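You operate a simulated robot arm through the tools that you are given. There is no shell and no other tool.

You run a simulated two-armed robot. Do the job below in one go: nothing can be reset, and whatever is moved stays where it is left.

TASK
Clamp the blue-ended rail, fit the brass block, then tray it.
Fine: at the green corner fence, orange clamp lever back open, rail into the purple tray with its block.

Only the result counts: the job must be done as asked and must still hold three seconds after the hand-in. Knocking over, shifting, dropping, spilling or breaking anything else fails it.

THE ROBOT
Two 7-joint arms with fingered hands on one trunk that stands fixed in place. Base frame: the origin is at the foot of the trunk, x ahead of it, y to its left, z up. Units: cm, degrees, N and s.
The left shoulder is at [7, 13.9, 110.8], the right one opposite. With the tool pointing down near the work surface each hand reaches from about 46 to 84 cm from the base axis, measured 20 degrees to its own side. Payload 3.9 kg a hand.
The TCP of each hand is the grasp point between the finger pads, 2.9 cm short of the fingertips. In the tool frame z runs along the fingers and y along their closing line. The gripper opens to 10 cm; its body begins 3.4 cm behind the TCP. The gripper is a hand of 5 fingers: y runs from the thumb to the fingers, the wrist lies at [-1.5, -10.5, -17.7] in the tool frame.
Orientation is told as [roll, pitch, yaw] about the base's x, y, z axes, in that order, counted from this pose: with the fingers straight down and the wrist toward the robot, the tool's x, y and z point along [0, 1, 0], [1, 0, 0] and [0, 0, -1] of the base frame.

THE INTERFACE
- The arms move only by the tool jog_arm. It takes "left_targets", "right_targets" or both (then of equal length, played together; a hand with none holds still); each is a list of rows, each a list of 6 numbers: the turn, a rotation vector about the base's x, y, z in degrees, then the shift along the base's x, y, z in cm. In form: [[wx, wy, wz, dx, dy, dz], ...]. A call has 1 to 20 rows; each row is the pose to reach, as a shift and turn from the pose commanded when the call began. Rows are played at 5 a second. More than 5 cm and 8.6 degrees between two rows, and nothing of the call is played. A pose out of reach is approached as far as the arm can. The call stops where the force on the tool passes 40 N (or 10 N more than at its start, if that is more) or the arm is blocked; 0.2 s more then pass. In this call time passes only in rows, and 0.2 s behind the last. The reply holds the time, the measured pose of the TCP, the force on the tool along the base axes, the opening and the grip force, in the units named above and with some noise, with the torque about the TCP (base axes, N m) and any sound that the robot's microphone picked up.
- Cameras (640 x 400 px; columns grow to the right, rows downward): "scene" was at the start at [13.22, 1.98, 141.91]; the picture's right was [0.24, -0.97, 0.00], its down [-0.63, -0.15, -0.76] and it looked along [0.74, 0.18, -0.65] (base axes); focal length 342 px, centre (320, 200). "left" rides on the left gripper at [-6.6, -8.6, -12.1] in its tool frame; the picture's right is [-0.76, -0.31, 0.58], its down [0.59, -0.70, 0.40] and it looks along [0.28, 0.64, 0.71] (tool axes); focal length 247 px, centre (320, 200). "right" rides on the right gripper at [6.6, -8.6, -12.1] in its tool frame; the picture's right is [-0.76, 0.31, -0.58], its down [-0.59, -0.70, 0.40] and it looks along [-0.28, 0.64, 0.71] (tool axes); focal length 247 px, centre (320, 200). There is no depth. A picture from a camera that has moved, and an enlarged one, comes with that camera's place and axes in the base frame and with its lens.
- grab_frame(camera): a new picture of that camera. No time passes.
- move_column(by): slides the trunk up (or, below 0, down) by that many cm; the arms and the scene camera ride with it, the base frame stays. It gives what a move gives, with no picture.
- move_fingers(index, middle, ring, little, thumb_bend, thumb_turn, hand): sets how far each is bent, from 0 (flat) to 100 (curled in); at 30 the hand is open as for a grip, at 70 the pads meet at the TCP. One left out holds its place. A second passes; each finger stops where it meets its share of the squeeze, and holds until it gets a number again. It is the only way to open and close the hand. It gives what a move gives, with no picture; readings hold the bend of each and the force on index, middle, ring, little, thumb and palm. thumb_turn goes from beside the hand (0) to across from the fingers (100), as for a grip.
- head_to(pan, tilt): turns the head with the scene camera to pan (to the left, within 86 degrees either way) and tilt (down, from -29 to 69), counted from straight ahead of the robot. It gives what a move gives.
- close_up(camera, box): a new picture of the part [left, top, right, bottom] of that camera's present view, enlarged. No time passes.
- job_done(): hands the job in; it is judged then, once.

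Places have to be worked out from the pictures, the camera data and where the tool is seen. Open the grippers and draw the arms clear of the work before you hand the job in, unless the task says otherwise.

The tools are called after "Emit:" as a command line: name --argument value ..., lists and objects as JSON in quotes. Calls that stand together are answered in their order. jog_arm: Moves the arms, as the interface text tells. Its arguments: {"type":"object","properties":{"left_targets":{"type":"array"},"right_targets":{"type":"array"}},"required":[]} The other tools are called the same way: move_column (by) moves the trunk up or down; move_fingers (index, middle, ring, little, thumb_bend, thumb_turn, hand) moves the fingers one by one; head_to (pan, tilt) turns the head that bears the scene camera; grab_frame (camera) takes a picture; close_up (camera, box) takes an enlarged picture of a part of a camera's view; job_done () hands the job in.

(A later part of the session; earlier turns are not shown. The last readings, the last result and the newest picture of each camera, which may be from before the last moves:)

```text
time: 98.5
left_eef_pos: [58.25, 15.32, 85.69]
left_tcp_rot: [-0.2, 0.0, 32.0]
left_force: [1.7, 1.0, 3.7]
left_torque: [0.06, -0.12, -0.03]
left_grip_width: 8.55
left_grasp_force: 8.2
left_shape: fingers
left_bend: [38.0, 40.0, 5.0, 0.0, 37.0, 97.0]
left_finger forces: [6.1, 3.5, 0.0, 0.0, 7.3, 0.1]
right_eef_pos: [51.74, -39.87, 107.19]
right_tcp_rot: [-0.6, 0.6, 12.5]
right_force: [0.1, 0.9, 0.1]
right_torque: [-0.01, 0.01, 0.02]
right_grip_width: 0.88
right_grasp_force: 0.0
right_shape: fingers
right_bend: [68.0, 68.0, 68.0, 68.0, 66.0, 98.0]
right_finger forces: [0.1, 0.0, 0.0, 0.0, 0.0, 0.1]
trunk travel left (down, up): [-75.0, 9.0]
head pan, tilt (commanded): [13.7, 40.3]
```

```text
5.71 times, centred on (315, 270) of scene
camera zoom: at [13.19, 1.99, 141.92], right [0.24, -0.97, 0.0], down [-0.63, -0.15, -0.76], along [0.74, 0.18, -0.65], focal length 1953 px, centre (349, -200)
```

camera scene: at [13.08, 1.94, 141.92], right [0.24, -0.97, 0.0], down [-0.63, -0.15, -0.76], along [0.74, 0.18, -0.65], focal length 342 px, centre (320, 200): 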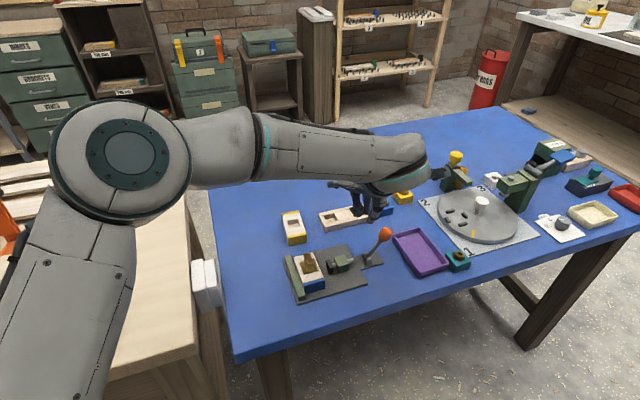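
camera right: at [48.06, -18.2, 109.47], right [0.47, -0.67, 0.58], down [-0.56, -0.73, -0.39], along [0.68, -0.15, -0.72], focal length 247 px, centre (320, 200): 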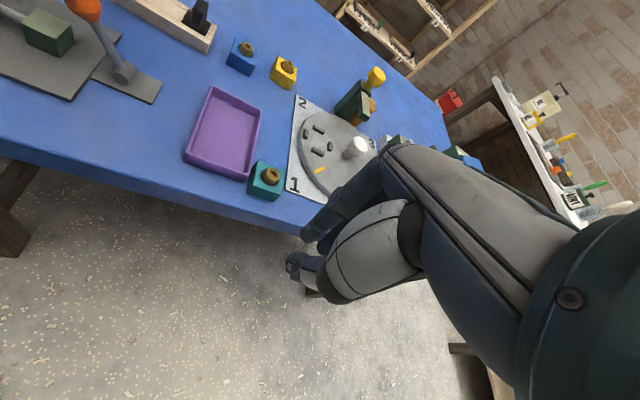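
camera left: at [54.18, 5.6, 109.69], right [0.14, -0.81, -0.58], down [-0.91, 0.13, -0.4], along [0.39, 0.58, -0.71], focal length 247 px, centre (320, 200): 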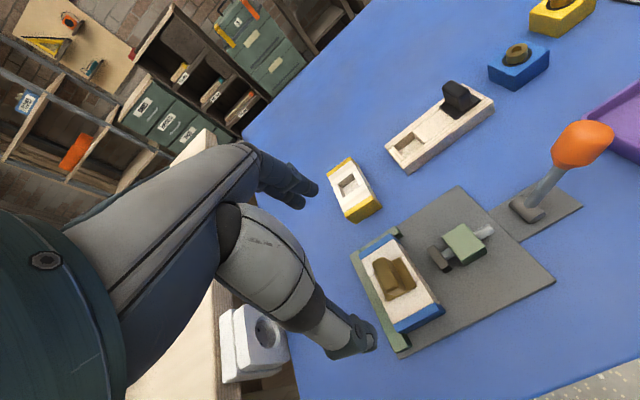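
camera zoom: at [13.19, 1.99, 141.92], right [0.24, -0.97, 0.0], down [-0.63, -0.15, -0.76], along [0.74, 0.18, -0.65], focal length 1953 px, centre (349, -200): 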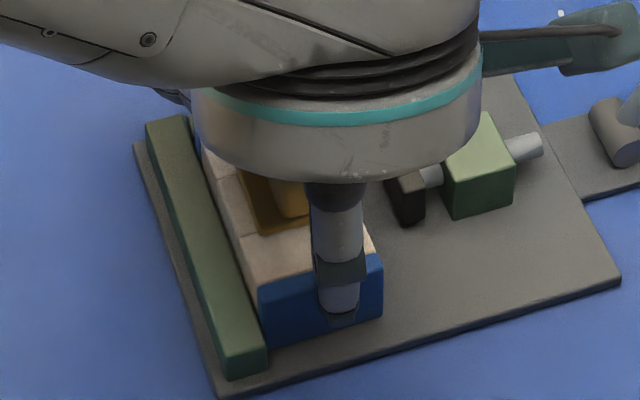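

The ends are gripped at about 8 N. I firm the squeeze, then lift 0.8 cm and check.

Emit:
move_fingers --hand "left" --index 52 --middle 54 --thumb_bend 54

Emit:
jog_arm --left_targets '[[0, 0, 0, 0, 0, 0.4], [0, 0, 0, 0, 0, 0.8]]'

Emit:
close_up --camera "left" --box '[280, 150, 480, 350]'

Emit:
close_up --camera "scene" --box '[280, 235, 350, 305]'

```text
time: 99.5
left_eef_pos: [58.16, 15.31, 85.73]
left_tcp_rot: [-0.1, 0.0, 32.0]
left_force: [2.4, 1.9, 7.1]
left_torque: [0.11, -0.18, -0.03]
left_grip_width: 8.47
left_grasp_force: 16.0
left_shape: fingers
left_bend: [41.0, 45.0, 5.0, 0.0, 38.0, 96.0]
left_finger forces: [9.9, 7.9, 0.0, 0.0, 13.8, 0.0]
right_eef_pos: [51.72, -39.8, 107.22]
right_tcp_rot: [-0.5, 0.5, 12.4]
right_force: [0.5, -1.2, -0.3]
right_torque: [0.02, 0.02, 0.0]
right_grip_width: 0.9
right_grasp_force: 0.1
right_shape: fingers
right_bend: [68.0, 68.0, 68.0, 68.0, 66.0, 98.0]
right_finger forces: [0.1, 0.0, 0.1, 0.1, 0.0, 0.0]
trunk travel left (down, up): [-75.0, 9.0]
head pan, tilt (commanded): [13.7, 40.3]
```

```text
time: 100.1
left_eef_pos: [58.11, 15.22, 86.46]
left_tcp_rot: [0.0, 0.0, 32.0]
left_force: [0.1, -0.7, -1.3]
left_torque: [-0.02, -0.02, 0.01]
left_grip_width: 8.51
left_grasp_force: 15.4
left_shape: fingers
left_bend: [42.0, 46.0, 5.0, 0.0, 38.0, 96.0]
left_finger forces: [8.2, 6.9, 0.0, 0.1, 15.3, 0.0]
right_eef_pos: [51.75, -39.92, 107.03]
right_tcp_rot: [-0.5, 0.6, 12.5]
right_force: [0.1, -0.5, -0.3]
right_torque: [-0.03, -0.01, 0.0]
right_grip_width: 0.92
right_grasp_force: 0.0
right_shape: fingers
right_bend: [68.0, 68.0, 68.0, 68.0, 66.0, 98.0]
right_finger forces: [0.1, 0.0, 0.0, 0.0, 0.0, 0.0]
trunk travel left (down, up): [-75.0, 9.0]
head pan, tilt (commanded): [13.7, 40.3]
```

```text
2.00 times, centred on (380, 250) of left
camera zoom: at [54.22, 5.01, 98.55], right [0.14, -0.81, -0.58], down [-0.91, 0.13, -0.4], along [0.39, 0.58, -0.71], focal length 494 px, centre (200, 100)
```

zoom: 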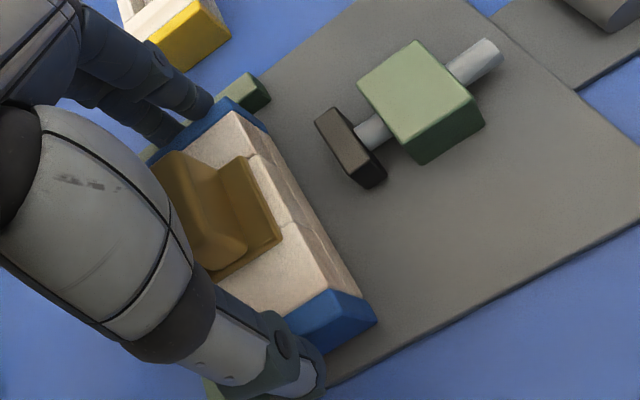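

```text
5.71 times, centred on (315, 270) of scene
camera zoom: at [13.2, 1.99, 141.91], right [0.24, -0.97, 0.0], down [-0.63, -0.15, -0.76], along [0.74, 0.18, -0.65], focal length 1953 px, centre (349, -200)
```

zoom: 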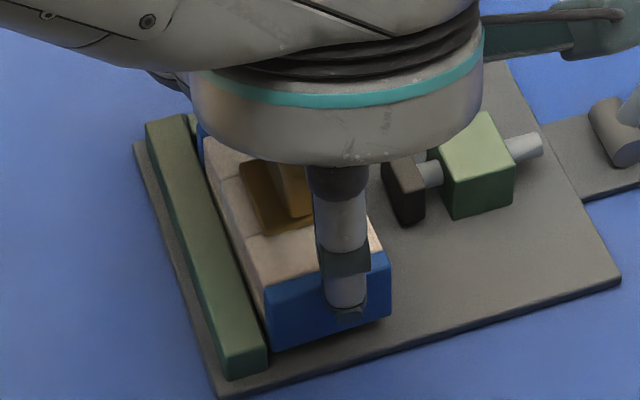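

I look closely to see whether the rail lifted or slipped.

Emit:
close_up --camera "scene" --box '[295, 250, 335, 290]'

Emit:
close_up --camera "left" --box '[340, 190, 420, 330]'

```text
10.00 times, centred on (315, 270) of scene
camera zoom: at [13.2, 1.99, 141.91], right [0.24, -0.97, 0.0], down [-0.63, -0.15, -0.76], along [0.74, 0.18, -0.65], focal length 3417 px, centre (370, -500)
```

zoom: 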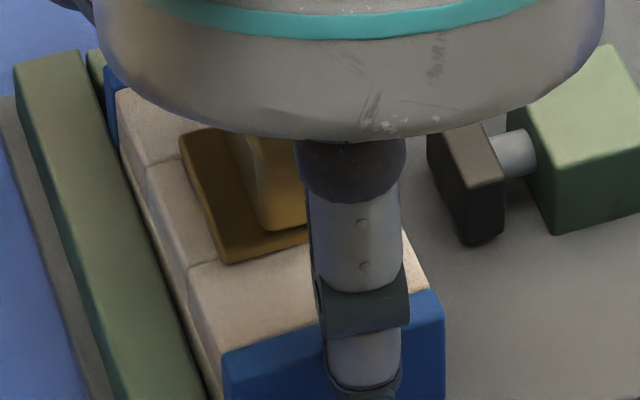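

```text
2.86 times, centred on (380, 260) of left
camera zoom: at [54.22, 5.01, 98.55], right [0.14, -0.81, -0.58], down [-0.91, 0.13, -0.4], along [0.39, 0.58, -0.71], focal length 706 px, centre (149, 29)
```

zoom: 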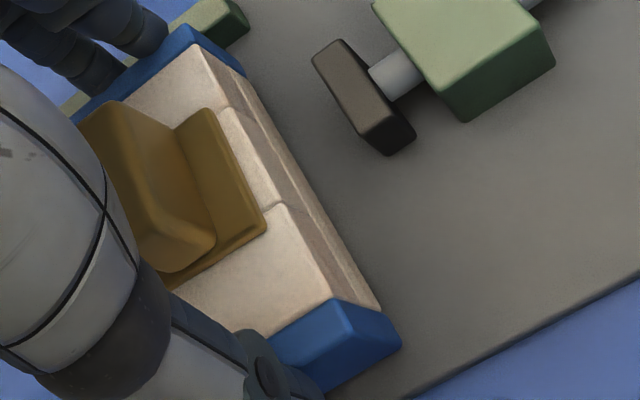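

Evidence is mixed (the picture shows a shadow line under the front end). I lift another 0.6 cm and compare.

Emit:
jog_arm --left_targets '[[0, 0, 0, 0, 0, 0.3], [0, 0, 0, 0, 0, 0.6]]'

Emit:
close_up --camera "scene" --box '[280, 235, 350, 305]'

Emit:
close_up --camera "left" --box '[280, 150, 480, 350]'

```text
time: 100.7
left_eef_pos: [58.17, 15.33, 87.03]
left_tcp_rot: [0.0, 0.1, 32.0]
left_force: [1.2, -0.4, -1.3]
left_torque: [-0.01, -0.02, 0.0]
left_grip_width: 8.48
left_grasp_force: 15.2
left_shape: fingers
left_bend: [42.0, 46.0, 5.0, 0.0, 38.0, 96.0]
left_finger forces: [8.1, 6.9, 0.0, 0.1, 15.4, 0.0]
right_eef_pos: [51.75, -39.9, 107.03]
right_tcp_rot: [-0.5, 0.7, 12.4]
right_force: [-0.3, 0.1, 0.2]
right_torque: [0.01, 0.01, 0.04]
right_grip_width: 0.88
right_grasp_force: 0.1
right_shape: fingers
right_bend: [68.0, 68.0, 68.0, 68.0, 66.0, 98.0]
right_finger forces: [0.1, 0.0, 0.0, 0.0, 0.1, 0.1]
trunk travel left (down, up): [-75.0, 9.0]
head pan, tilt (commanded): [13.7, 40.3]
```

```text
5.71 times, centred on (315, 270) of scene
camera zoom: at [13.24, 1.98, 141.91], right [0.24, -0.97, 0.0], down [-0.63, -0.15, -0.76], along [0.74, 0.18, -0.65], focal length 1953 px, centre (349, -200)
```

zoom: 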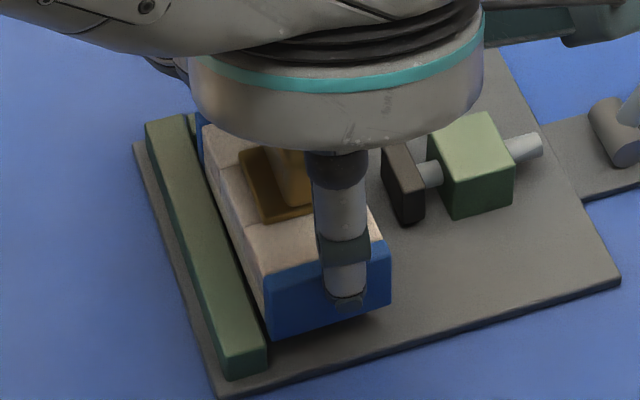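

```text
2.00 times, centred on (380, 250) of left
camera zoom: at [54.24, 5.02, 99.17], right [0.14, -0.81, -0.58], down [-0.91, 0.13, -0.4], along [0.39, 0.58, -0.71], focal length 494 px, centre (200, 100)
```

zoom: 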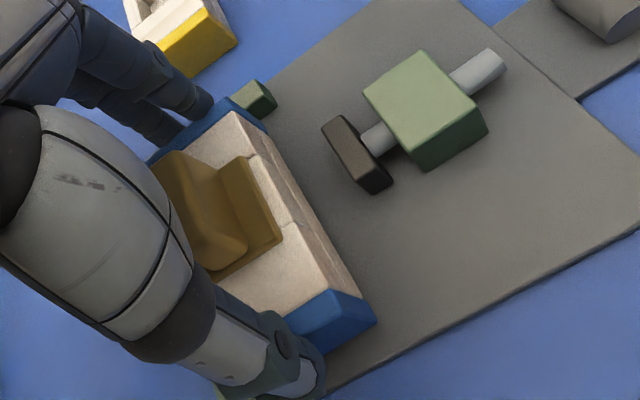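

In the hand camera the rail now stays fixed while the fence recedes: it is lifted, held by its ends. I raise it smoothly to clear the lever (knob top about 90.3).

Emit:
jog_arm --left_targets '[[0, 0, 0, 0, 0, 1.2], [0, 0, 0, 0, 0, 2.6], [0, 0, 0, 0, 0, 4.2], [0, 0, 0, 0, 0, 5.8], [0, 0, 0, 0, 0, 7.4], [0, 0, 0, 0, 0, 9], [0, 0, 0, 0, 0, 10.5], [0, 0, 0, 0, 0, 11.3]]'

Emit:
close_up --camera "scene" --box '[270, 190, 400, 300]'

Emit:
close_up --camera "left" --box '[280, 150, 480, 350]'

```text
time: 102.5
left_eef_pos: [58.12, 15.34, 98.6]
left_tcp_rot: [-0.1, 0.1, 32.0]
left_force: [-0.4, -0.5, -1.7]
left_torque: [-0.03, -0.01, 0.0]
left_grip_width: 8.52
left_grasp_force: 14.9
left_shape: fingers
left_bend: [42.0, 46.0, 5.0, 0.0, 38.0, 96.0]
left_finger forces: [8.2, 6.9, 0.0, 0.1, 15.3, 0.0]
right_eef_pos: [51.88, -39.94, 107.01]
right_tcp_rot: [-0.4, 0.6, 12.3]
right_force: [-0.5, -0.4, -0.5]
right_torque: [-0.01, 0.02, 0.01]
right_grip_width: 0.86
right_grasp_force: 0.1
right_shape: fingers
right_bend: [68.0, 68.0, 68.0, 68.0, 66.0, 98.0]
right_finger forces: [0.0, 0.0, 0.1, 0.0, 0.1, 0.2]
trunk travel left (down, up): [-75.0, 9.0]
head pan, tilt (commanded): [13.7, 40.3]
```

```text
3.64 times, centred on (335, 245) of scene
camera zoom: at [13.23, 1.99, 141.91], right [0.24, -0.97, 0.0], down [-0.63, -0.15, -0.76], along [0.74, 0.18, -0.65], focal length 1243 px, centre (266, 36)
```

zoom: 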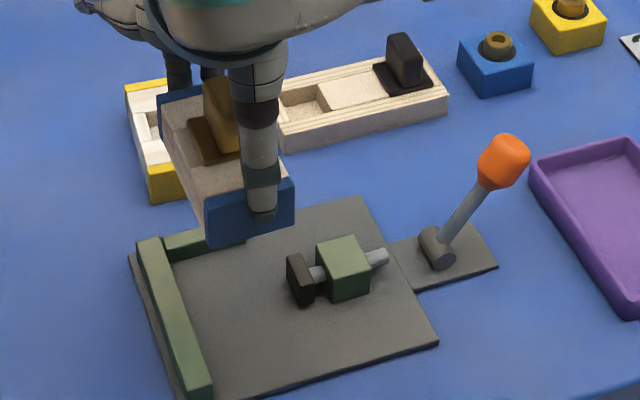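

```text
2.00 times, centred on (380, 250) of left
camera zoom: at [54.19, 5.06, 110.64], right [0.14, -0.81, -0.58], down [-0.91, 0.13, -0.4], along [0.39, 0.58, -0.71], focal length 494 px, centre (200, 100)
```

zoom: 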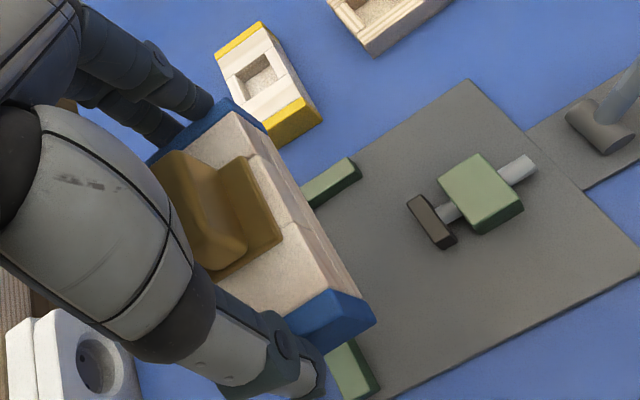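

Held steady and level, fixture unmoved. I carry it over the lever toward the tray in gentle 2 cm steps.

Emit:
jog_arm --left_targets '[[0, 0, 0, 0.9, -1.77, 0], [0, 0, 0, 1.8, -3.54, 0], [0, 0, 0, 2.7, -5.3, 0], [0, 0, 0, 3.6, -7.1, 0], [0, 0, 0, 4.5, -8.85, 0], [0, 0, 0, 5.4, -10.6, 0], [0, 0, 0, 6.3, -12.4, 0], [0, 0, 0, 7.2, -14.2, 0], [0, 0, 0, 8.1, -15.9, 0], [0, 0, 0, 9.0, -17.7, 0], [0, 0, 0, 9.9, -19.5, 0], [0, 0, 0, 10.8, -21.2, 0], [0, 0, 0, 11.5, -22.7, 0]]'

Emit:
grab_frame --camera "scene"

Emit:
close_up --camera "scene" --box '[360, 170, 490, 290]'

Emit:
grab_frame --camera "left"

```text
time: 105.3
left_eef_pos: [69.56, -7.56, 98.28]
left_tcp_rot: [0.0, 0.0, 32.1]
left_force: [-0.5, 0.1, -1.4]
left_torque: [0.0, 0.05, 0.01]
left_grip_width: 8.45
left_grasp_force: 15.1
left_shape: fingers
left_bend: [42.0, 46.0, 5.0, 0.0, 38.0, 96.0]
left_finger forces: [8.1, 6.9, 0.1, 0.0, 15.2, 0.0]
right_eef_pos: [51.72, -39.98, 106.79]
right_tcp_rot: [-0.4, 0.6, 12.3]
right_force: [-0.3, -0.1, -0.9]
right_torque: [-0.01, 0.03, -0.02]
right_grip_width: 0.85
right_grasp_force: 0.0
right_shape: fingers
right_bend: [68.0, 68.0, 68.0, 68.0, 66.0, 98.0]
right_finger forces: [0.0, 0.0, 0.0, 0.1, 0.0, 0.0]
trunk travel left (down, up): [-75.0, 9.0]
head pan, tilt (commanded): [13.7, 40.3]
```

```text
taken
camera scene: at [13.26, 1.85, 141.91], right [0.24, -0.97, 0.0], down [-0.63, -0.15, -0.76], along [0.74, 0.18, -0.65], focal length 342 px, centre (320, 200)
```

scene: 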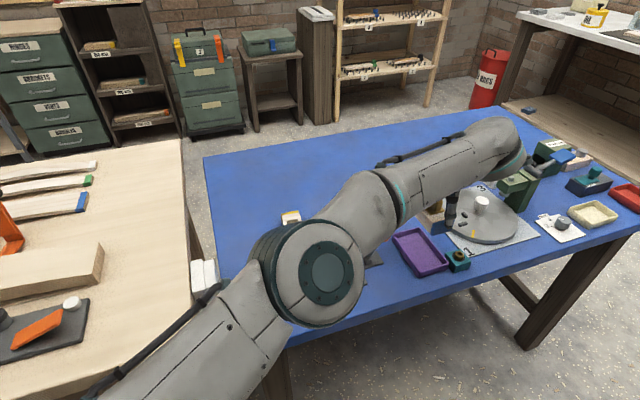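

```text
3.33 times, centred on (425, 230) of scene
camera zoom: at [13.26, 1.85, 141.91], right [0.24, -0.97, 0.0], down [-0.63, -0.15, -0.76], along [0.74, 0.18, -0.65], focal length 1139 px, centre (-30, 100)
```

zoom: 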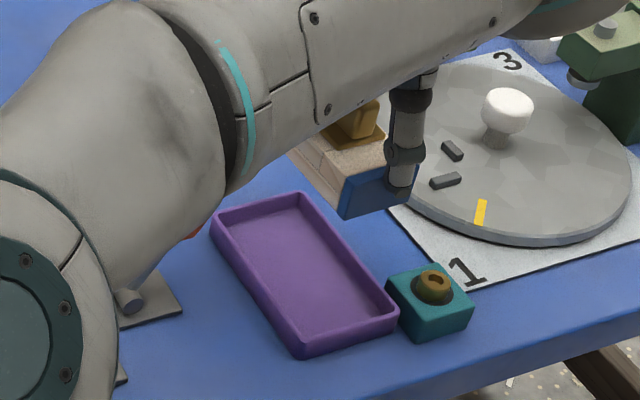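

```text
taken
camera left: at [65.7, -17.76, 110.44], right [0.14, -0.81, -0.58], down [-0.91, 0.13, -0.4], along [0.39, 0.58, -0.71], focal length 247 px, centre (320, 200)
```

left: 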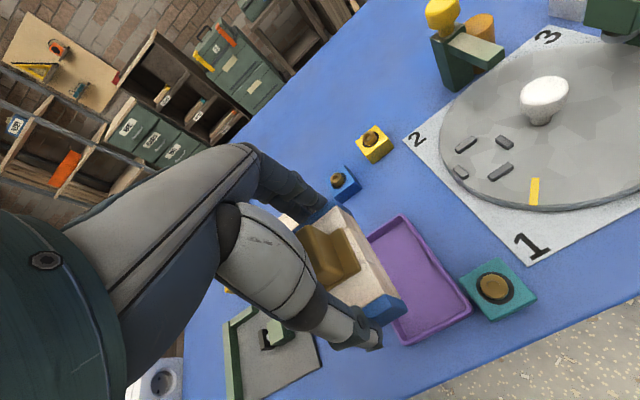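

Over the tray, slightly short on its left side. I lower to z≈92 while shifting about 1.2 cm to the right and 0.5 cm back, and re-measure.

Emit:
jog_arm --left_targets '[[0, 0, 0, 0, 0, -1.6], [0, 0, 0, 0, 0, -3.2], [0, 0, 0, 0.3, -0.2, -4.8], [0, 0, 0, 0.7, -0.5, -5.6], [0, 0, 0, 1.06, -0.75, -6.4]]'

Emit:
close_up --camera "scene" --box '[370, 190, 480, 290]'

Emit:
close_up --camera "left" --box '[290, 170, 510, 370]'

```text
time: 106.5
left_eef_pos: [69.98, -7.31, 91.96]
left_tcp_rot: [-0.1, 0.1, 32.0]
left_force: [0.1, -0.3, -1.4]
left_torque: [0.0, -0.01, 0.03]
left_grip_width: 8.49
left_grasp_force: 14.9
left_shape: fingers
left_bend: [42.0, 46.0, 5.0, 0.0, 38.0, 96.0]
left_finger forces: [8.1, 7.0, 0.0, 0.0, 15.1, 0.0]
left hand out of reach, approached as far as the arm can: row 4, 5
right_eef_pos: [51.84, -39.84, 106.97]
right_tcp_rot: [-0.6, 0.7, 12.3]
right_force: [0.4, 0.8, -0.4]
right_torque: [0.02, 0.0, 0.0]
right_grip_width: 0.88
right_grasp_force: 0.1
right_shape: fingers
right_bend: [68.0, 68.0, 68.0, 68.0, 66.0, 98.0]
right_finger forces: [0.0, 0.0, 0.1, 0.0, 0.0, 0.0]
trunk travel left (down, up): [-75.0, 9.0]
head pan, tilt (commanded): [13.7, 40.3]
```

```text
4.00 times, centred on (425, 240) of scene
camera zoom: at [13.35, 2.11, 141.9], right [0.24, -0.97, 0.0], down [-0.63, -0.15, -0.76], along [0.74, 0.18, -0.65], focal length 1367 px, centre (-100, 40)
```

zoom: 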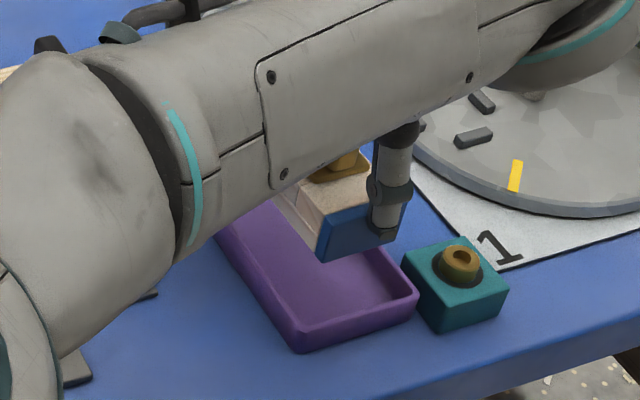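

```text
2.00 times, centred on (400, 270) of left
camera zoom: at [66.2, -17.55, 104.04], right [0.14, -0.81, -0.58], down [-0.91, 0.13, -0.4], along [0.39, 0.58, -0.71], focal length 494 px, centre (160, 60)
```

zoom: 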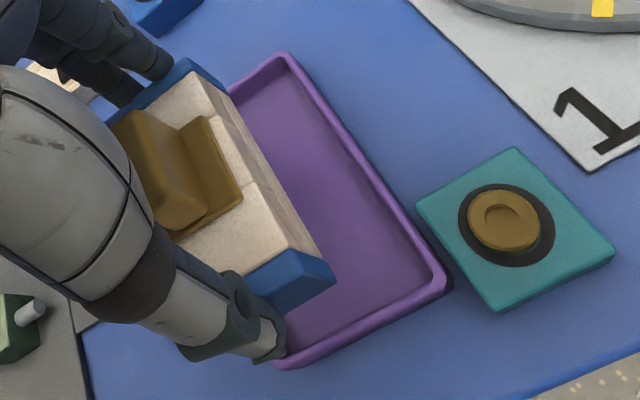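

The left arm is at its inward limit here. By both cameras the rail lies within the tray's length but its left side is almost over the tray's left wall, so I shift along +x (away), which is less inward: (+1.4, 0), lowering slightly.

Emit:
jog_arm --left_targets '[[0, 0, 0, 0.5, 0.1, -0.5], [0, 0, 0, 1.0, 0.1, -1.0], [0, 0, 0, 1.4, 0, -1.5]]'

Emit:
close_up --camera "left" --box '[290, 170, 510, 370]'

```text
time: 107.3
left_eef_pos: [70.69, -6.77, 90.38]
left_tcp_rot: [-0.1, 0.0, 31.9]
left_force: [-0.5, -0.2, -1.3]
left_torque: [0.0, 0.01, 0.02]
left_grip_width: 8.46
left_grasp_force: 14.9
left_shape: fingers
left_bend: [42.0, 46.0, 5.0, 0.0, 38.0, 96.0]
left_finger forces: [8.1, 6.8, 0.1, 0.0, 15.0, 0.0]
left hand out of reach, approached as far as the arm can: row 2, 3
right_eef_pos: [51.81, -39.88, 106.95]
right_tcp_rot: [-0.5, 0.6, 12.4]
right_force: [0.0, -0.4, 0.4]
right_torque: [0.0, 0.02, 0.02]
right_grip_width: 0.88
right_grasp_force: 0.1
right_shape: fingers
right_bend: [68.0, 68.0, 68.0, 68.0, 66.0, 98.0]
right_finger forces: [0.0, 0.1, 0.0, 0.0, 0.0, 0.1]
trunk travel left (down, up): [-75.0, 9.0]
head pan, tilt (commanded): [13.7, 40.3]
```

```text
2.00 times, centred on (400, 270) of left
camera zoom: at [66.86, -16.95, 102.65], right [0.14, -0.81, -0.58], down [-0.91, 0.13, -0.4], along [0.39, 0.58, -0.71], focal length 494 px, centre (160, 60)
```

zoom: 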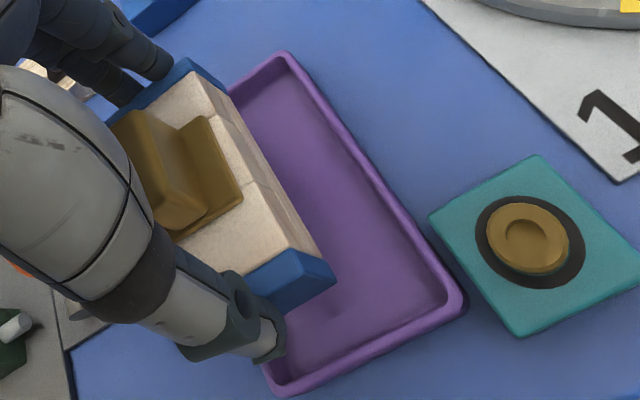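

The limit is pure stretch, so turning the hand a few degrees clockwise gains reach; an 8° skew of the rail still fits the tray easily. I turn to yaw 24° and shift right about 1.1 cm, at the same height.

Emit:
jog_arm --left_targets '[[0, 0, -3, 0, -0.2, 0], [0, 0, -6, 0, -0.6, 0], [0, 0, -8, 0.03, -1.1, 0]]'

Emit:
close_up --camera "left" --box '[290, 170, 510, 370]'

Emit:
close_up --camera "scene" --box '[370, 190, 480, 290]'

```text
time: 108.1
left_eef_pos: [70.75, -7.9, 90.54]
left_tcp_rot: [-0.1, 0.1, 24.0]
left_force: [1.0, 0.2, -0.5]
left_torque: [0.01, -0.02, 0.01]
left_grip_width: 8.46
left_grasp_force: 15.3
left_shape: fingers
left_bend: [42.0, 46.0, 5.0, 0.0, 38.0, 96.0]
left_finger forces: [8.2, 6.9, 0.1, 0.0, 15.1, 0.0]
right_eef_pos: [51.91, -39.89, 106.99]
right_tcp_rot: [-0.4, 0.6, 12.5]
right_force: [0.6, -0.7, 0.3]
right_torque: [0.01, 0.04, -0.01]
right_grip_width: 0.89
right_grasp_force: 0.1
right_shape: fingers
right_bend: [68.0, 68.0, 68.0, 68.0, 66.0, 98.0]
right_finger forces: [0.1, 0.0, 0.0, 0.0, 0.1, 0.0]
trunk travel left (down, up): [-75.0, 9.0]
head pan, tilt (commanded): [13.7, 40.3]
```

```text
2.00 times, centred on (400, 270) of left
camera zoom: at [65.48, -17.42, 102.67], right [0.03, -0.82, -0.58], down [-0.88, 0.25, -0.4], along [0.47, 0.52, -0.71], focal length 494 px, centre (160, 60)
```

zoom: 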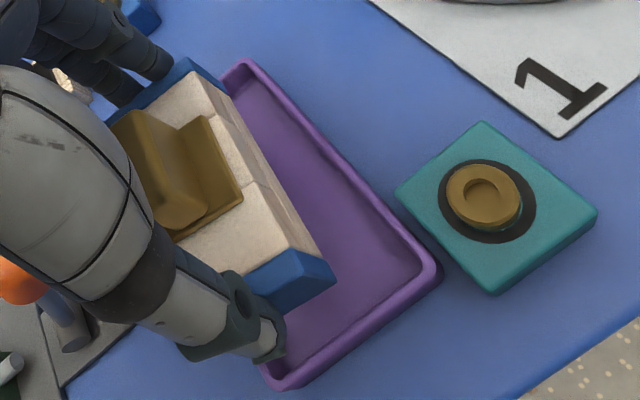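

```text
4.00 times, centred on (425, 240) of scene
camera zoom: at [13.24, 1.97, 141.91], right [0.24, -0.97, 0.0], down [-0.63, -0.15, -0.76], along [0.74, 0.18, -0.65], focal length 1367 px, centre (-100, 40)
```

zoom: 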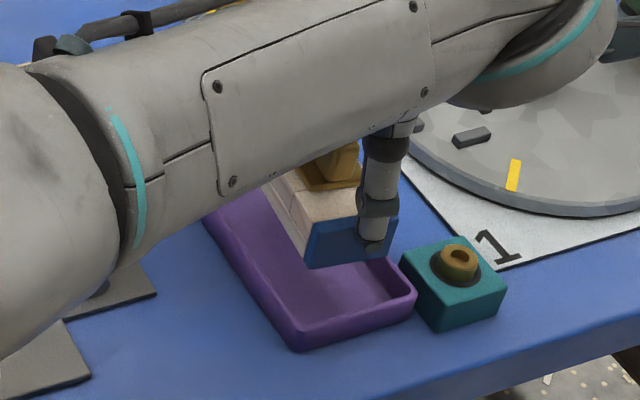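

The pose is reached without strain. I zoom in to check the rail's attitude and its margin to the tray's walls.

Emit:
close_up --camera "scene" --box '[425, 225, 475, 265]'

Emit:
close_up --camera "left" --box '[330, 180, 450, 320]'

Emit:
grab_frame --camera "right"

```text
10.00 times, centred on (450, 245) of scene
camera zoom: at [13.24, 1.97, 141.91], right [0.24, -0.97, 0.0], down [-0.63, -0.15, -0.76], along [0.74, 0.18, -0.65], focal length 3417 px, centre (-980, -250)
```

zoom: 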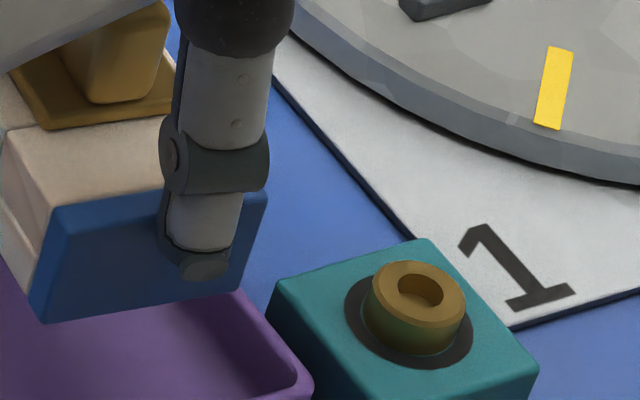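

```text
2.86 times, centred on (390, 250) of left
camera zoom: at [65.48, -17.42, 102.67], right [0.03, -0.82, -0.58], down [-0.88, 0.25, -0.4], along [0.47, 0.52, -0.71], focal length 706 px, centre (120, 57)
```

zoom: 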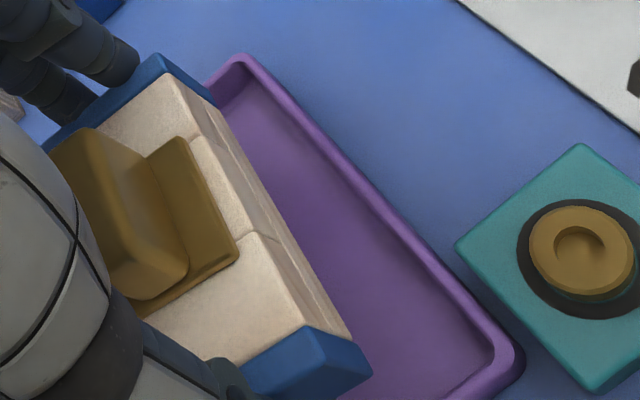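

```text
taken
camera right: at [42.1, -35.19, 119.19], right [0.47, -0.67, 0.58], down [-0.56, -0.73, -0.39], along [0.68, -0.15, -0.72], focal length 247 px, centre (320, 200)
```

right: 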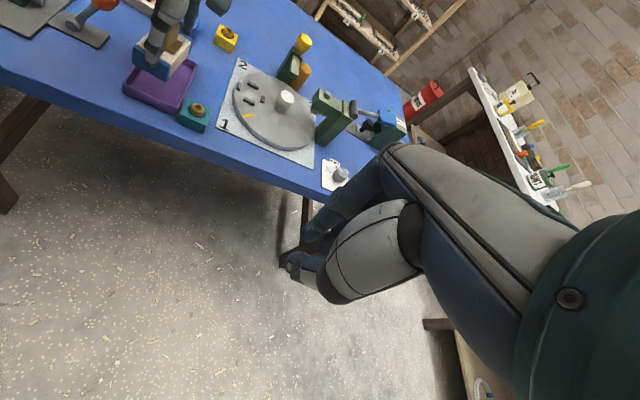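

The front-left corner is close to the left wall; shifting the rail another 0.4–0.5 cm to the right centres it. I do that at this height.

Emit:
jog_arm --left_targets '[[0, 0, 0.5, 0.12, -0.2, 0], [0, 0, 1, 0.25, -0.4, 0]]'

Emit:
close_up --camera "left" --box '[310, 180, 490, 370]'

Emit:
close_up --camera "scene" --box '[405, 225, 475, 281]'

```text
time: 108.7
left_eef_pos: [71.0, -8.19, 90.63]
left_tcp_rot: [0.0, 0.0, 25.0]
left_force: [-0.2, -0.5, -1.2]
left_torque: [-0.02, -0.05, 0.0]
left_grip_width: 8.46
left_grasp_force: 15.5
left_shape: fingers
left_bend: [42.0, 46.0, 5.0, 0.0, 38.0, 96.0]
left_finger forces: [8.1, 6.9, 0.1, 0.0, 15.1, 0.1]
right_eef_pos: [51.84, -40.04, 106.92]
right_tcp_rot: [-0.5, 0.5, 12.4]
right_force: [0.6, 0.4, -1.0]
right_torque: [-0.01, 0.03, 0.01]
right_grip_width: 0.9
right_grasp_force: 0.1
right_shape: fingers
right_bend: [68.0, 68.0, 68.0, 68.0, 66.0, 98.0]
right_finger forces: [0.0, 0.0, 0.0, 0.0, 0.1, 0.0]
trunk travel left (down, up): [-75.0, 9.0]
head pan, tilt (commanded): [13.7, 40.3]
```

```text
2.11 times, centred on (400, 275) of left
camera zoom: at [65.86, -17.94, 102.72], right [0.04, -0.82, -0.58], down [-0.89, 0.24, -0.4], along [0.46, 0.53, -0.71], focal length 520 px, centre (152, 42)
```

zoom: 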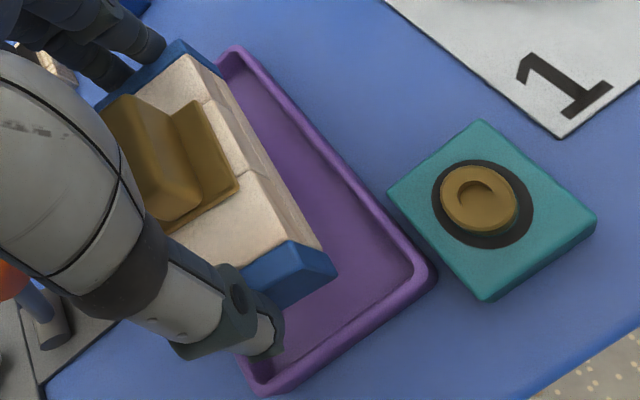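

```text
7.14 times, centred on (440, 253) of scene
camera zoom: at [13.23, 1.96, 141.91], right [0.24, -0.97, 0.0], down [-0.63, -0.15, -0.76], along [0.74, 0.18, -0.65], focal length 2441 px, centre (-537, -179)
```

zoom: 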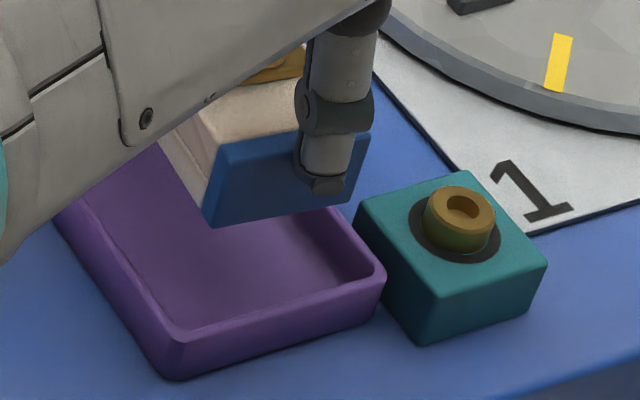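

Margins left and right are now even (about 0.5 cm), but the front end and the thumb are too close to the tray's front wall. I turn 3° more and reach about 0.8 cm further back.

Emit:
jog_arm --left_targets '[[0, 0, -1.5, 0.2, 0.1, 0], [0, 0, -3, 0.5, 0.2, 0]]'

Emit:
close_up --camera "left" --box '[310, 180, 490, 370]'

Emit:
close_up --camera "scene" --box '[405, 225, 475, 281]'

```text
time: 109.3
left_eef_pos: [71.49, -8.07, 90.41]
left_tcp_rot: [-0.1, 0.0, 21.9]
left_force: [-0.6, 0.1, -1.7]
left_torque: [0.01, -0.01, -0.04]
left_grip_width: 8.46
left_grasp_force: 14.4
left_shape: fingers
left_bend: [42.0, 46.0, 5.0, 0.0, 38.0, 96.0]
left_finger forces: [8.2, 6.9, 0.0, 0.1, 15.1, 0.1]
right_eef_pos: [51.87, -39.96, 107.02]
right_tcp_rot: [-0.3, 0.6, 12.3]
right_force: [0.3, 0.3, -1.0]
right_torque: [-0.01, -0.03, 0.02]
right_grip_width: 0.88
right_grasp_force: 0.1
right_shape: fingers
right_bend: [68.0, 68.0, 68.0, 68.0, 66.0, 98.0]
right_finger forces: [0.1, 0.0, 0.0, 0.0, 0.0, 0.0]
trunk travel left (down, up): [-75.0, 9.0]
head pan, tilt (commanded): [13.7, 40.3]
```

```text
2.11 times, centred on (400, 275) of left
camera zoom: at [65.89, -17.49, 102.66], right [0.0, -0.82, -0.58], down [-0.87, 0.28, -0.4], along [0.49, 0.5, -0.71], focal length 520 px, centre (152, 42)
```

zoom: 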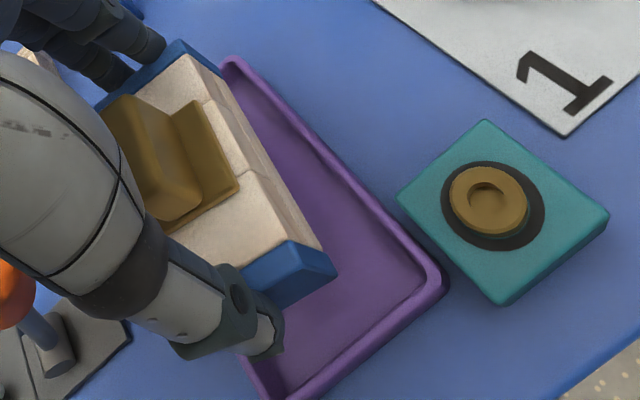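

```text
7.14 times, centred on (440, 253) of scene
camera zoom: at [13.25, 1.97, 141.91], right [0.24, -0.97, 0.0], down [-0.63, -0.15, -0.76], along [0.74, 0.18, -0.65], focal length 2441 px, centre (-537, -179)
```

zoom: 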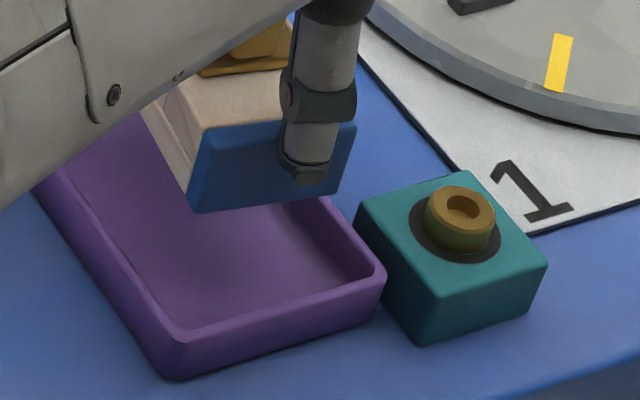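

Margins look workable: about 0.5 cm left, 0.2–0.25 cm right at the back corner, 0.65 cm front. I nudge 0.2 cm left and lower using the trunk (keeps the arm's stretch unchanged), 2.5 cm first.

Emit:
jog_arm --left_targets '[[0, 0, 0, -0.1, 0.17, 0]]'

Emit:
move_column --by -2.5

Emit:
close_up --camera "left" --box '[310, 180, 490, 370]'

Emit:
grab_frame --camera "scene"

```text
time: 109.7
left_eef_pos: [71.37, -7.79, 90.49]
left_tcp_rot: [-0.1, 0.1, 22.0]
left_force: [-0.1, -0.9, -1.4]
left_torque: [0.03, -0.02, -0.02]
left_grip_width: 8.48
left_grasp_force: 14.8
left_shape: fingers
left_bend: [42.0, 46.0, 5.0, 0.0, 38.0, 96.0]
left_finger forces: [8.1, 6.9, 0.1, 0.0, 15.1, 0.0]
right_eef_pos: [51.78, -39.78, 107.06]
right_tcp_rot: [-0.4, 0.7, 12.5]
right_force: [-0.9, 0.6, 0.3]
right_torque: [-0.01, 0.0, 0.04]
right_grip_width: 0.88
right_grasp_force: 0.0
right_shape: fingers
right_bend: [68.0, 68.0, 68.0, 68.0, 66.0, 98.0]
right_finger forces: [0.0, 0.0, 0.1, 0.1, 0.0, 0.0]
trunk travel left (down, up): [-75.0, 9.0]
head pan, tilt (commanded): [13.7, 40.3]
```

```text
time: 110.4
left_eef_pos: [71.29, -7.76, 88.0]
left_tcp_rot: [0.0, 0.0, 22.1]
left_force: [0.4, 0.4, -1.3]
left_torque: [0.0, 0.01, 0.0]
left_grip_width: 8.44
left_grasp_force: 14.8
left_shape: fingers
left_bend: [42.0, 46.0, 5.0, 0.0, 38.0, 96.0]
left_finger forces: [8.0, 6.9, 0.0, 0.0, 15.1, 0.0]
right_eef_pos: [51.75, -39.91, 104.57]
right_tcp_rot: [-0.5, 0.6, 12.4]
right_force: [-0.1, 0.8, -0.4]
right_torque: [-0.01, -0.01, -0.01]
right_grip_width: 0.87
right_grasp_force: 0.0
right_shape: fingers
right_bend: [68.0, 68.0, 68.0, 68.0, 66.0, 98.0]
right_finger forces: [0.0, 0.1, 0.0, 0.1, 0.1, 0.1]
trunk travel left (down, up): [-72.5, 11.5]
head pan, tilt (commanded): [13.7, 40.3]
```

```text
2.11 times, centred on (400, 275) of left
camera zoom: at [65.77, -17.32, 100.17], right [0.0, -0.82, -0.58], down [-0.87, 0.28, -0.4], along [0.49, 0.5, -0.71], focal length 520 px, centre (152, 42)
```

zoom: 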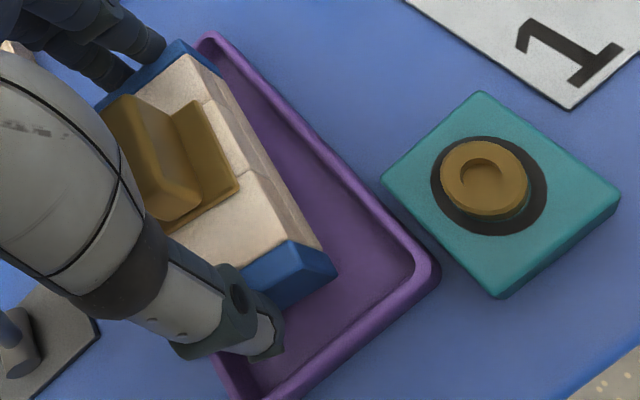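

```text
taken
camera scene: at [13.19, 2.0, 139.41], right [0.24, -0.97, 0.0], down [-0.63, -0.15, -0.76], along [0.74, 0.18, -0.65], focal length 342 px, centre (320, 200)
```

scene: 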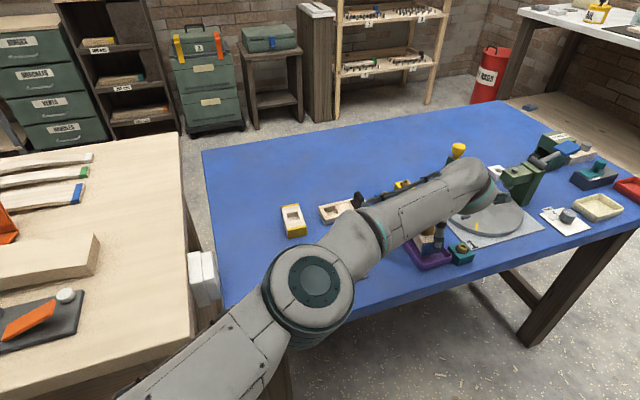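

I zoom in on the tight back-right corner and the front end before going below the rim.

Emit:
close_up --camera "left" --box '[330, 185, 410, 245]'

Emit:
close_up --camera "scene" --box '[400, 215, 480, 275]'

Emit:
close_up --camera "left" --box '[350, 270, 470, 370]'

```text
6.67 times, centred on (370, 215) of left
camera zoom: at [65.77, -17.32, 100.17], right [0.0, -0.82, -0.58], down [-0.87, 0.28, -0.4], along [0.49, 0.5, -0.71], focal length 1646 px, centre (-13, 100)
```

zoom: 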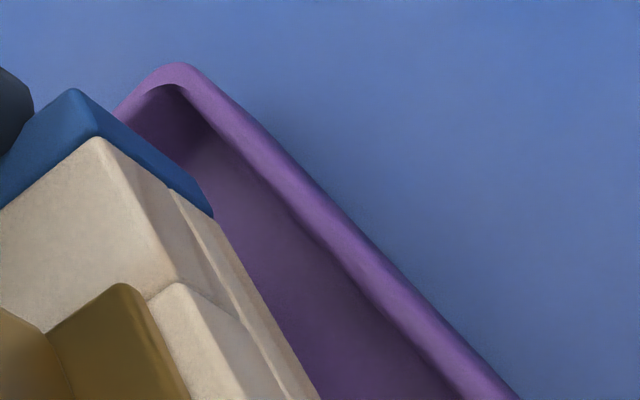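

```text
6.67 times, centred on (440, 245) of scene
camera zoom: at [13.19, 2.0, 139.41], right [0.24, -0.97, 0.0], down [-0.63, -0.15, -0.76], along [0.74, 0.18, -0.65], focal length 2278 px, centre (-480, -100)
```

zoom: 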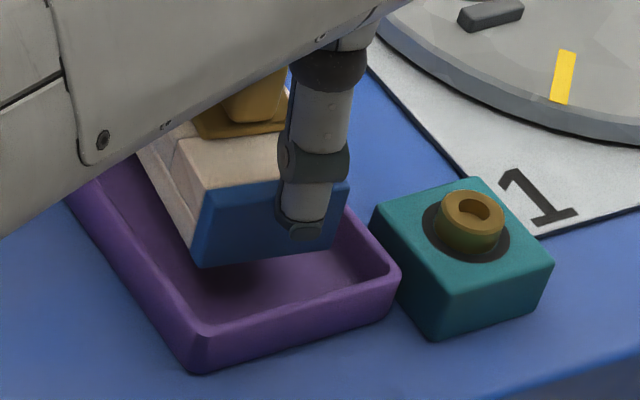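

```text
4.00 times, centred on (410, 320) of left
camera zoom: at [65.77, -17.32, 100.17], right [0.0, -0.82, -0.58], down [-0.87, 0.28, -0.4], along [0.49, 0.5, -0.71], focal length 988 px, centre (-40, -280)
```

zoom: 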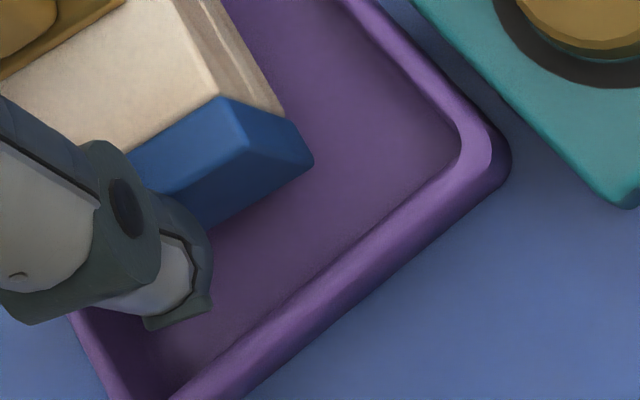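

Seen close up, margins are comfortable: about 0.7 cm right, 0.45 cm left, 2 cm front. I lower another 1.5 cm with the trunk, into the tray.

Emit:
move_column --by -1.5

Emit:
close_up --camera "left" --box '[310, 180, 490, 370]'

Emit:
close_up --camera "scene" --box '[400, 205, 480, 265]'

```text
time: 111.0
left_eef_pos: [71.33, -7.84, 86.47]
left_tcp_rot: [-0.2, 0.0, 22.0]
left_force: [-0.4, -0.2, -0.9]
left_torque: [0.01, 0.0, 0.04]
left_grip_width: 8.46
left_grasp_force: 15.2
left_shape: fingers
left_bend: [42.0, 46.0, 5.0, 0.0, 38.0, 96.0]
left_finger forces: [8.0, 6.9, 0.0, 0.0, 15.1, 0.1]
right_eef_pos: [51.81, -39.85, 103.05]
right_tcp_rot: [-0.6, 0.6, 12.5]
right_force: [-0.6, -0.5, -0.3]
right_torque: [-0.02, -0.01, 0.01]
right_grip_width: 0.88
right_grasp_force: 0.1
right_shape: fingers
right_bend: [68.0, 68.0, 68.0, 68.0, 66.0, 98.0]
right_finger forces: [0.0, 0.0, 0.0, 0.0, 0.0, 0.0]
trunk travel left (down, up): [-71.0, 13.0]
head pan, tilt (commanded): [13.7, 40.3]
```

```text
2.11 times, centred on (400, 275) of left
camera zoom: at [65.78, -17.32, 98.66], right [0.0, -0.82, -0.58], down [-0.87, 0.28, -0.4], along [0.49, 0.5, -0.71], focal length 520 px, centre (152, 42)
```

zoom: 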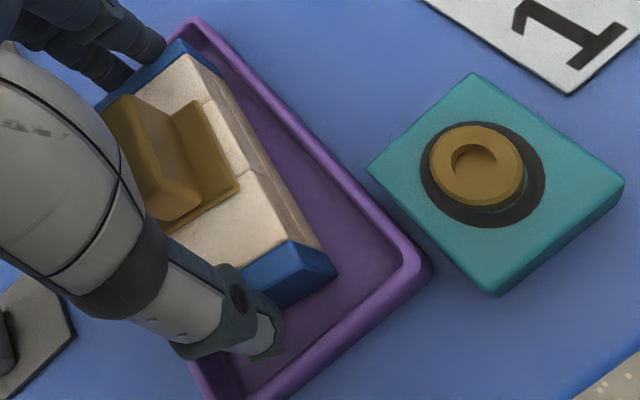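

```text
6.67 times, centred on (440, 235) of scene
camera zoom: at [13.2, 2.0, 137.91], right [0.24, -0.97, 0.0], down [-0.63, -0.15, -0.76], along [0.74, 0.18, -0.65], focal length 2278 px, centre (-480, -33)
```

zoom: 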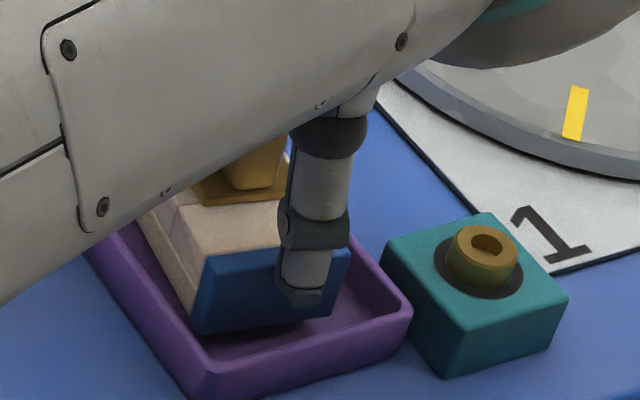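

The rail is inside the rim with no contact. I continue 0.5 cm, then 0.3 cm.

Emit:
move_column --by -0.5

Emit:
move_column --by -0.3

Emit:
close_up --camera "scene" --box '[400, 200, 480, 260]'

Emit:
close_up --camera "left" --box '[310, 180, 490, 370]'

```text
time: 111.6
left_eef_pos: [71.42, -7.85, 86.03]
left_tcp_rot: [-0.2, 0.0, 22.0]
left_force: [0.2, 0.2, -2.0]
left_torque: [0.0, -0.03, 0.01]
left_grip_width: 8.49
left_grasp_force: 14.8
left_shape: fingers
left_bend: [42.0, 46.0, 5.0, 0.0, 38.0, 96.0]
left_finger forces: [8.1, 7.0, 0.0, 0.1, 15.1, 0.1]
right_eef_pos: [51.87, -40.02, 102.43]
right_tcp_rot: [-0.5, 0.6, 12.4]
right_force: [-0.6, 0.3, 0.6]
right_torque: [0.03, -0.04, -0.03]
right_grip_width: 0.85
right_grasp_force: 0.1
right_shape: fingers
right_bend: [68.0, 68.0, 68.0, 68.0, 66.0, 98.0]
right_finger forces: [0.0, 0.0, 0.0, 0.0, 0.0, 0.0]
trunk travel left (down, up): [-70.5, 13.5]
head pan, tilt (commanded): [13.7, 40.3]
```

```text
time: 112.1
left_eef_pos: [71.37, -7.87, 85.69]
left_tcp_rot: [-0.2, 0.0, 22.1]
left_force: [-0.4, 0.2, 0.0]
left_torque: [-0.01, -0.05, -0.01]
left_grip_width: 8.49
left_grasp_force: 15.4
left_shape: fingers
left_bend: [42.0, 46.0, 5.0, 0.0, 38.0, 96.0]
left_finger forces: [8.2, 6.8, 0.0, 0.0, 14.9, 0.1]
right_eef_pos: [51.82, -39.85, 102.24]
right_tcp_rot: [-0.6, 0.5, 12.4]
right_force: [-0.2, -0.4, 0.6]
right_torque: [-0.02, 0.0, 0.01]
right_grip_width: 0.87
right_grasp_force: 0.1
right_shape: fingers
right_bend: [68.0, 68.0, 68.0, 68.0, 66.0, 98.0]
right_finger forces: [0.0, 0.1, 0.0, 0.0, 0.0, 0.0]
trunk travel left (down, up): [-70.2, 13.8]
head pan, tilt (commanded): [13.7, 40.3]
```

```text
6.67 times, centred on (440, 230) of scene
camera zoom: at [13.21, 1.99, 137.11], right [0.24, -0.97, 0.0], down [-0.63, -0.15, -0.76], along [0.74, 0.18, -0.65], focal length 2278 px, centre (-480, 0)
```

zoom: 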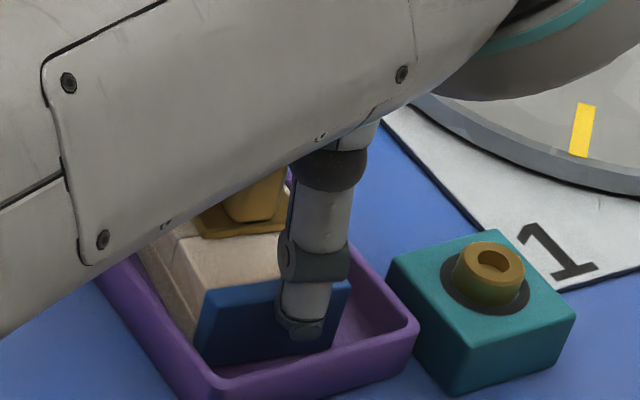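

```text
2.11 times, centred on (400, 275) of left
camera zoom: at [65.79, -17.33, 97.88], right [0.0, -0.82, -0.58], down [-0.87, 0.28, -0.4], along [0.49, 0.5, -0.71], focal length 520 px, centre (152, 42)
```

zoom: 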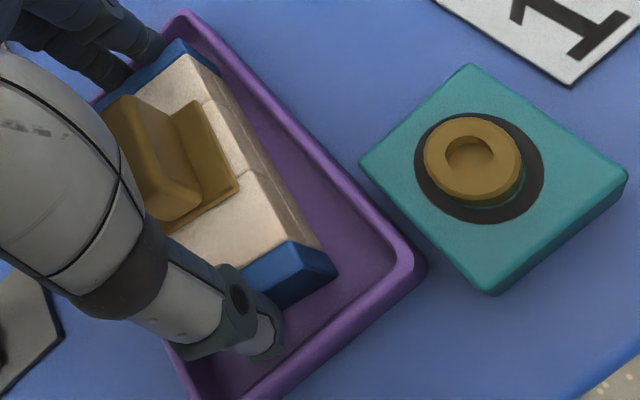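

Vertical force has just dropped to zero, so contact is close. I go down 0.2 cm more and check.

Emit:
move_column --by -0.2

Emit:
move_column --by -0.15

```text
time: 112.6
left_eef_pos: [71.48, -7.78, 85.58]
left_tcp_rot: [-0.1, -0.1, 22.0]
left_force: [-0.6, -0.7, 6.4]
left_torque: [0.09, -0.18, -0.04]
left_grip_width: 8.47
left_grasp_force: 15.4
left_shape: fingers
left_bend: [42.0, 46.0, 5.0, 0.0, 38.0, 96.0]
left_finger forces: [8.7, 6.9, 0.0, 0.0, 15.4, 0.0]
right_eef_pos: [51.73, -39.95, 102.08]
right_tcp_rot: [-0.5, 0.5, 12.5]
right_force: [0.3, 0.0, 0.7]
right_torque: [0.03, 0.03, -0.01]
right_grip_width: 0.9
right_grasp_force: 0.1
right_shape: fingers
right_bend: [68.0, 68.0, 68.0, 68.0, 66.0, 98.0]
right_finger forces: [0.1, 0.0, 0.1, 0.0, 0.0, 0.1]
trunk travel left (down, up): [-70.0, 14.0]
head pan, tilt (commanded): [13.7, 40.3]
```

```text
time: 113.1
left_eef_pos: [71.34, -7.91, 85.63]
left_tcp_rot: [-0.2, -0.2, 22.1]
left_force: [2.3, -1.3, 12.5]
left_torque: [0.03, -0.17, 0.05]
left_grip_width: 8.47
left_grasp_force: 16.2
left_shape: fingers
left_bend: [42.0, 46.0, 5.0, 0.0, 38.0, 96.0]
left_finger forces: [9.5, 7.2, 0.0, 0.1, 15.0, 0.1]
right_eef_pos: [51.76, -39.94, 102.01]
right_tcp_rot: [-0.5, 0.5, 12.4]
right_force: [0.1, 0.4, 0.4]
right_torque: [0.01, 0.02, -0.02]
right_grip_width: 0.87
right_grasp_force: 0.1
right_shape: fingers
right_bend: [68.0, 68.0, 68.0, 68.0, 66.0, 98.0]
right_finger forces: [0.1, 0.0, 0.0, 0.1, 0.1, 0.0]
trunk travel left (down, up): [-69.8, 14.1]
head pan, tilt (commanded): [13.7, 40.3]
```

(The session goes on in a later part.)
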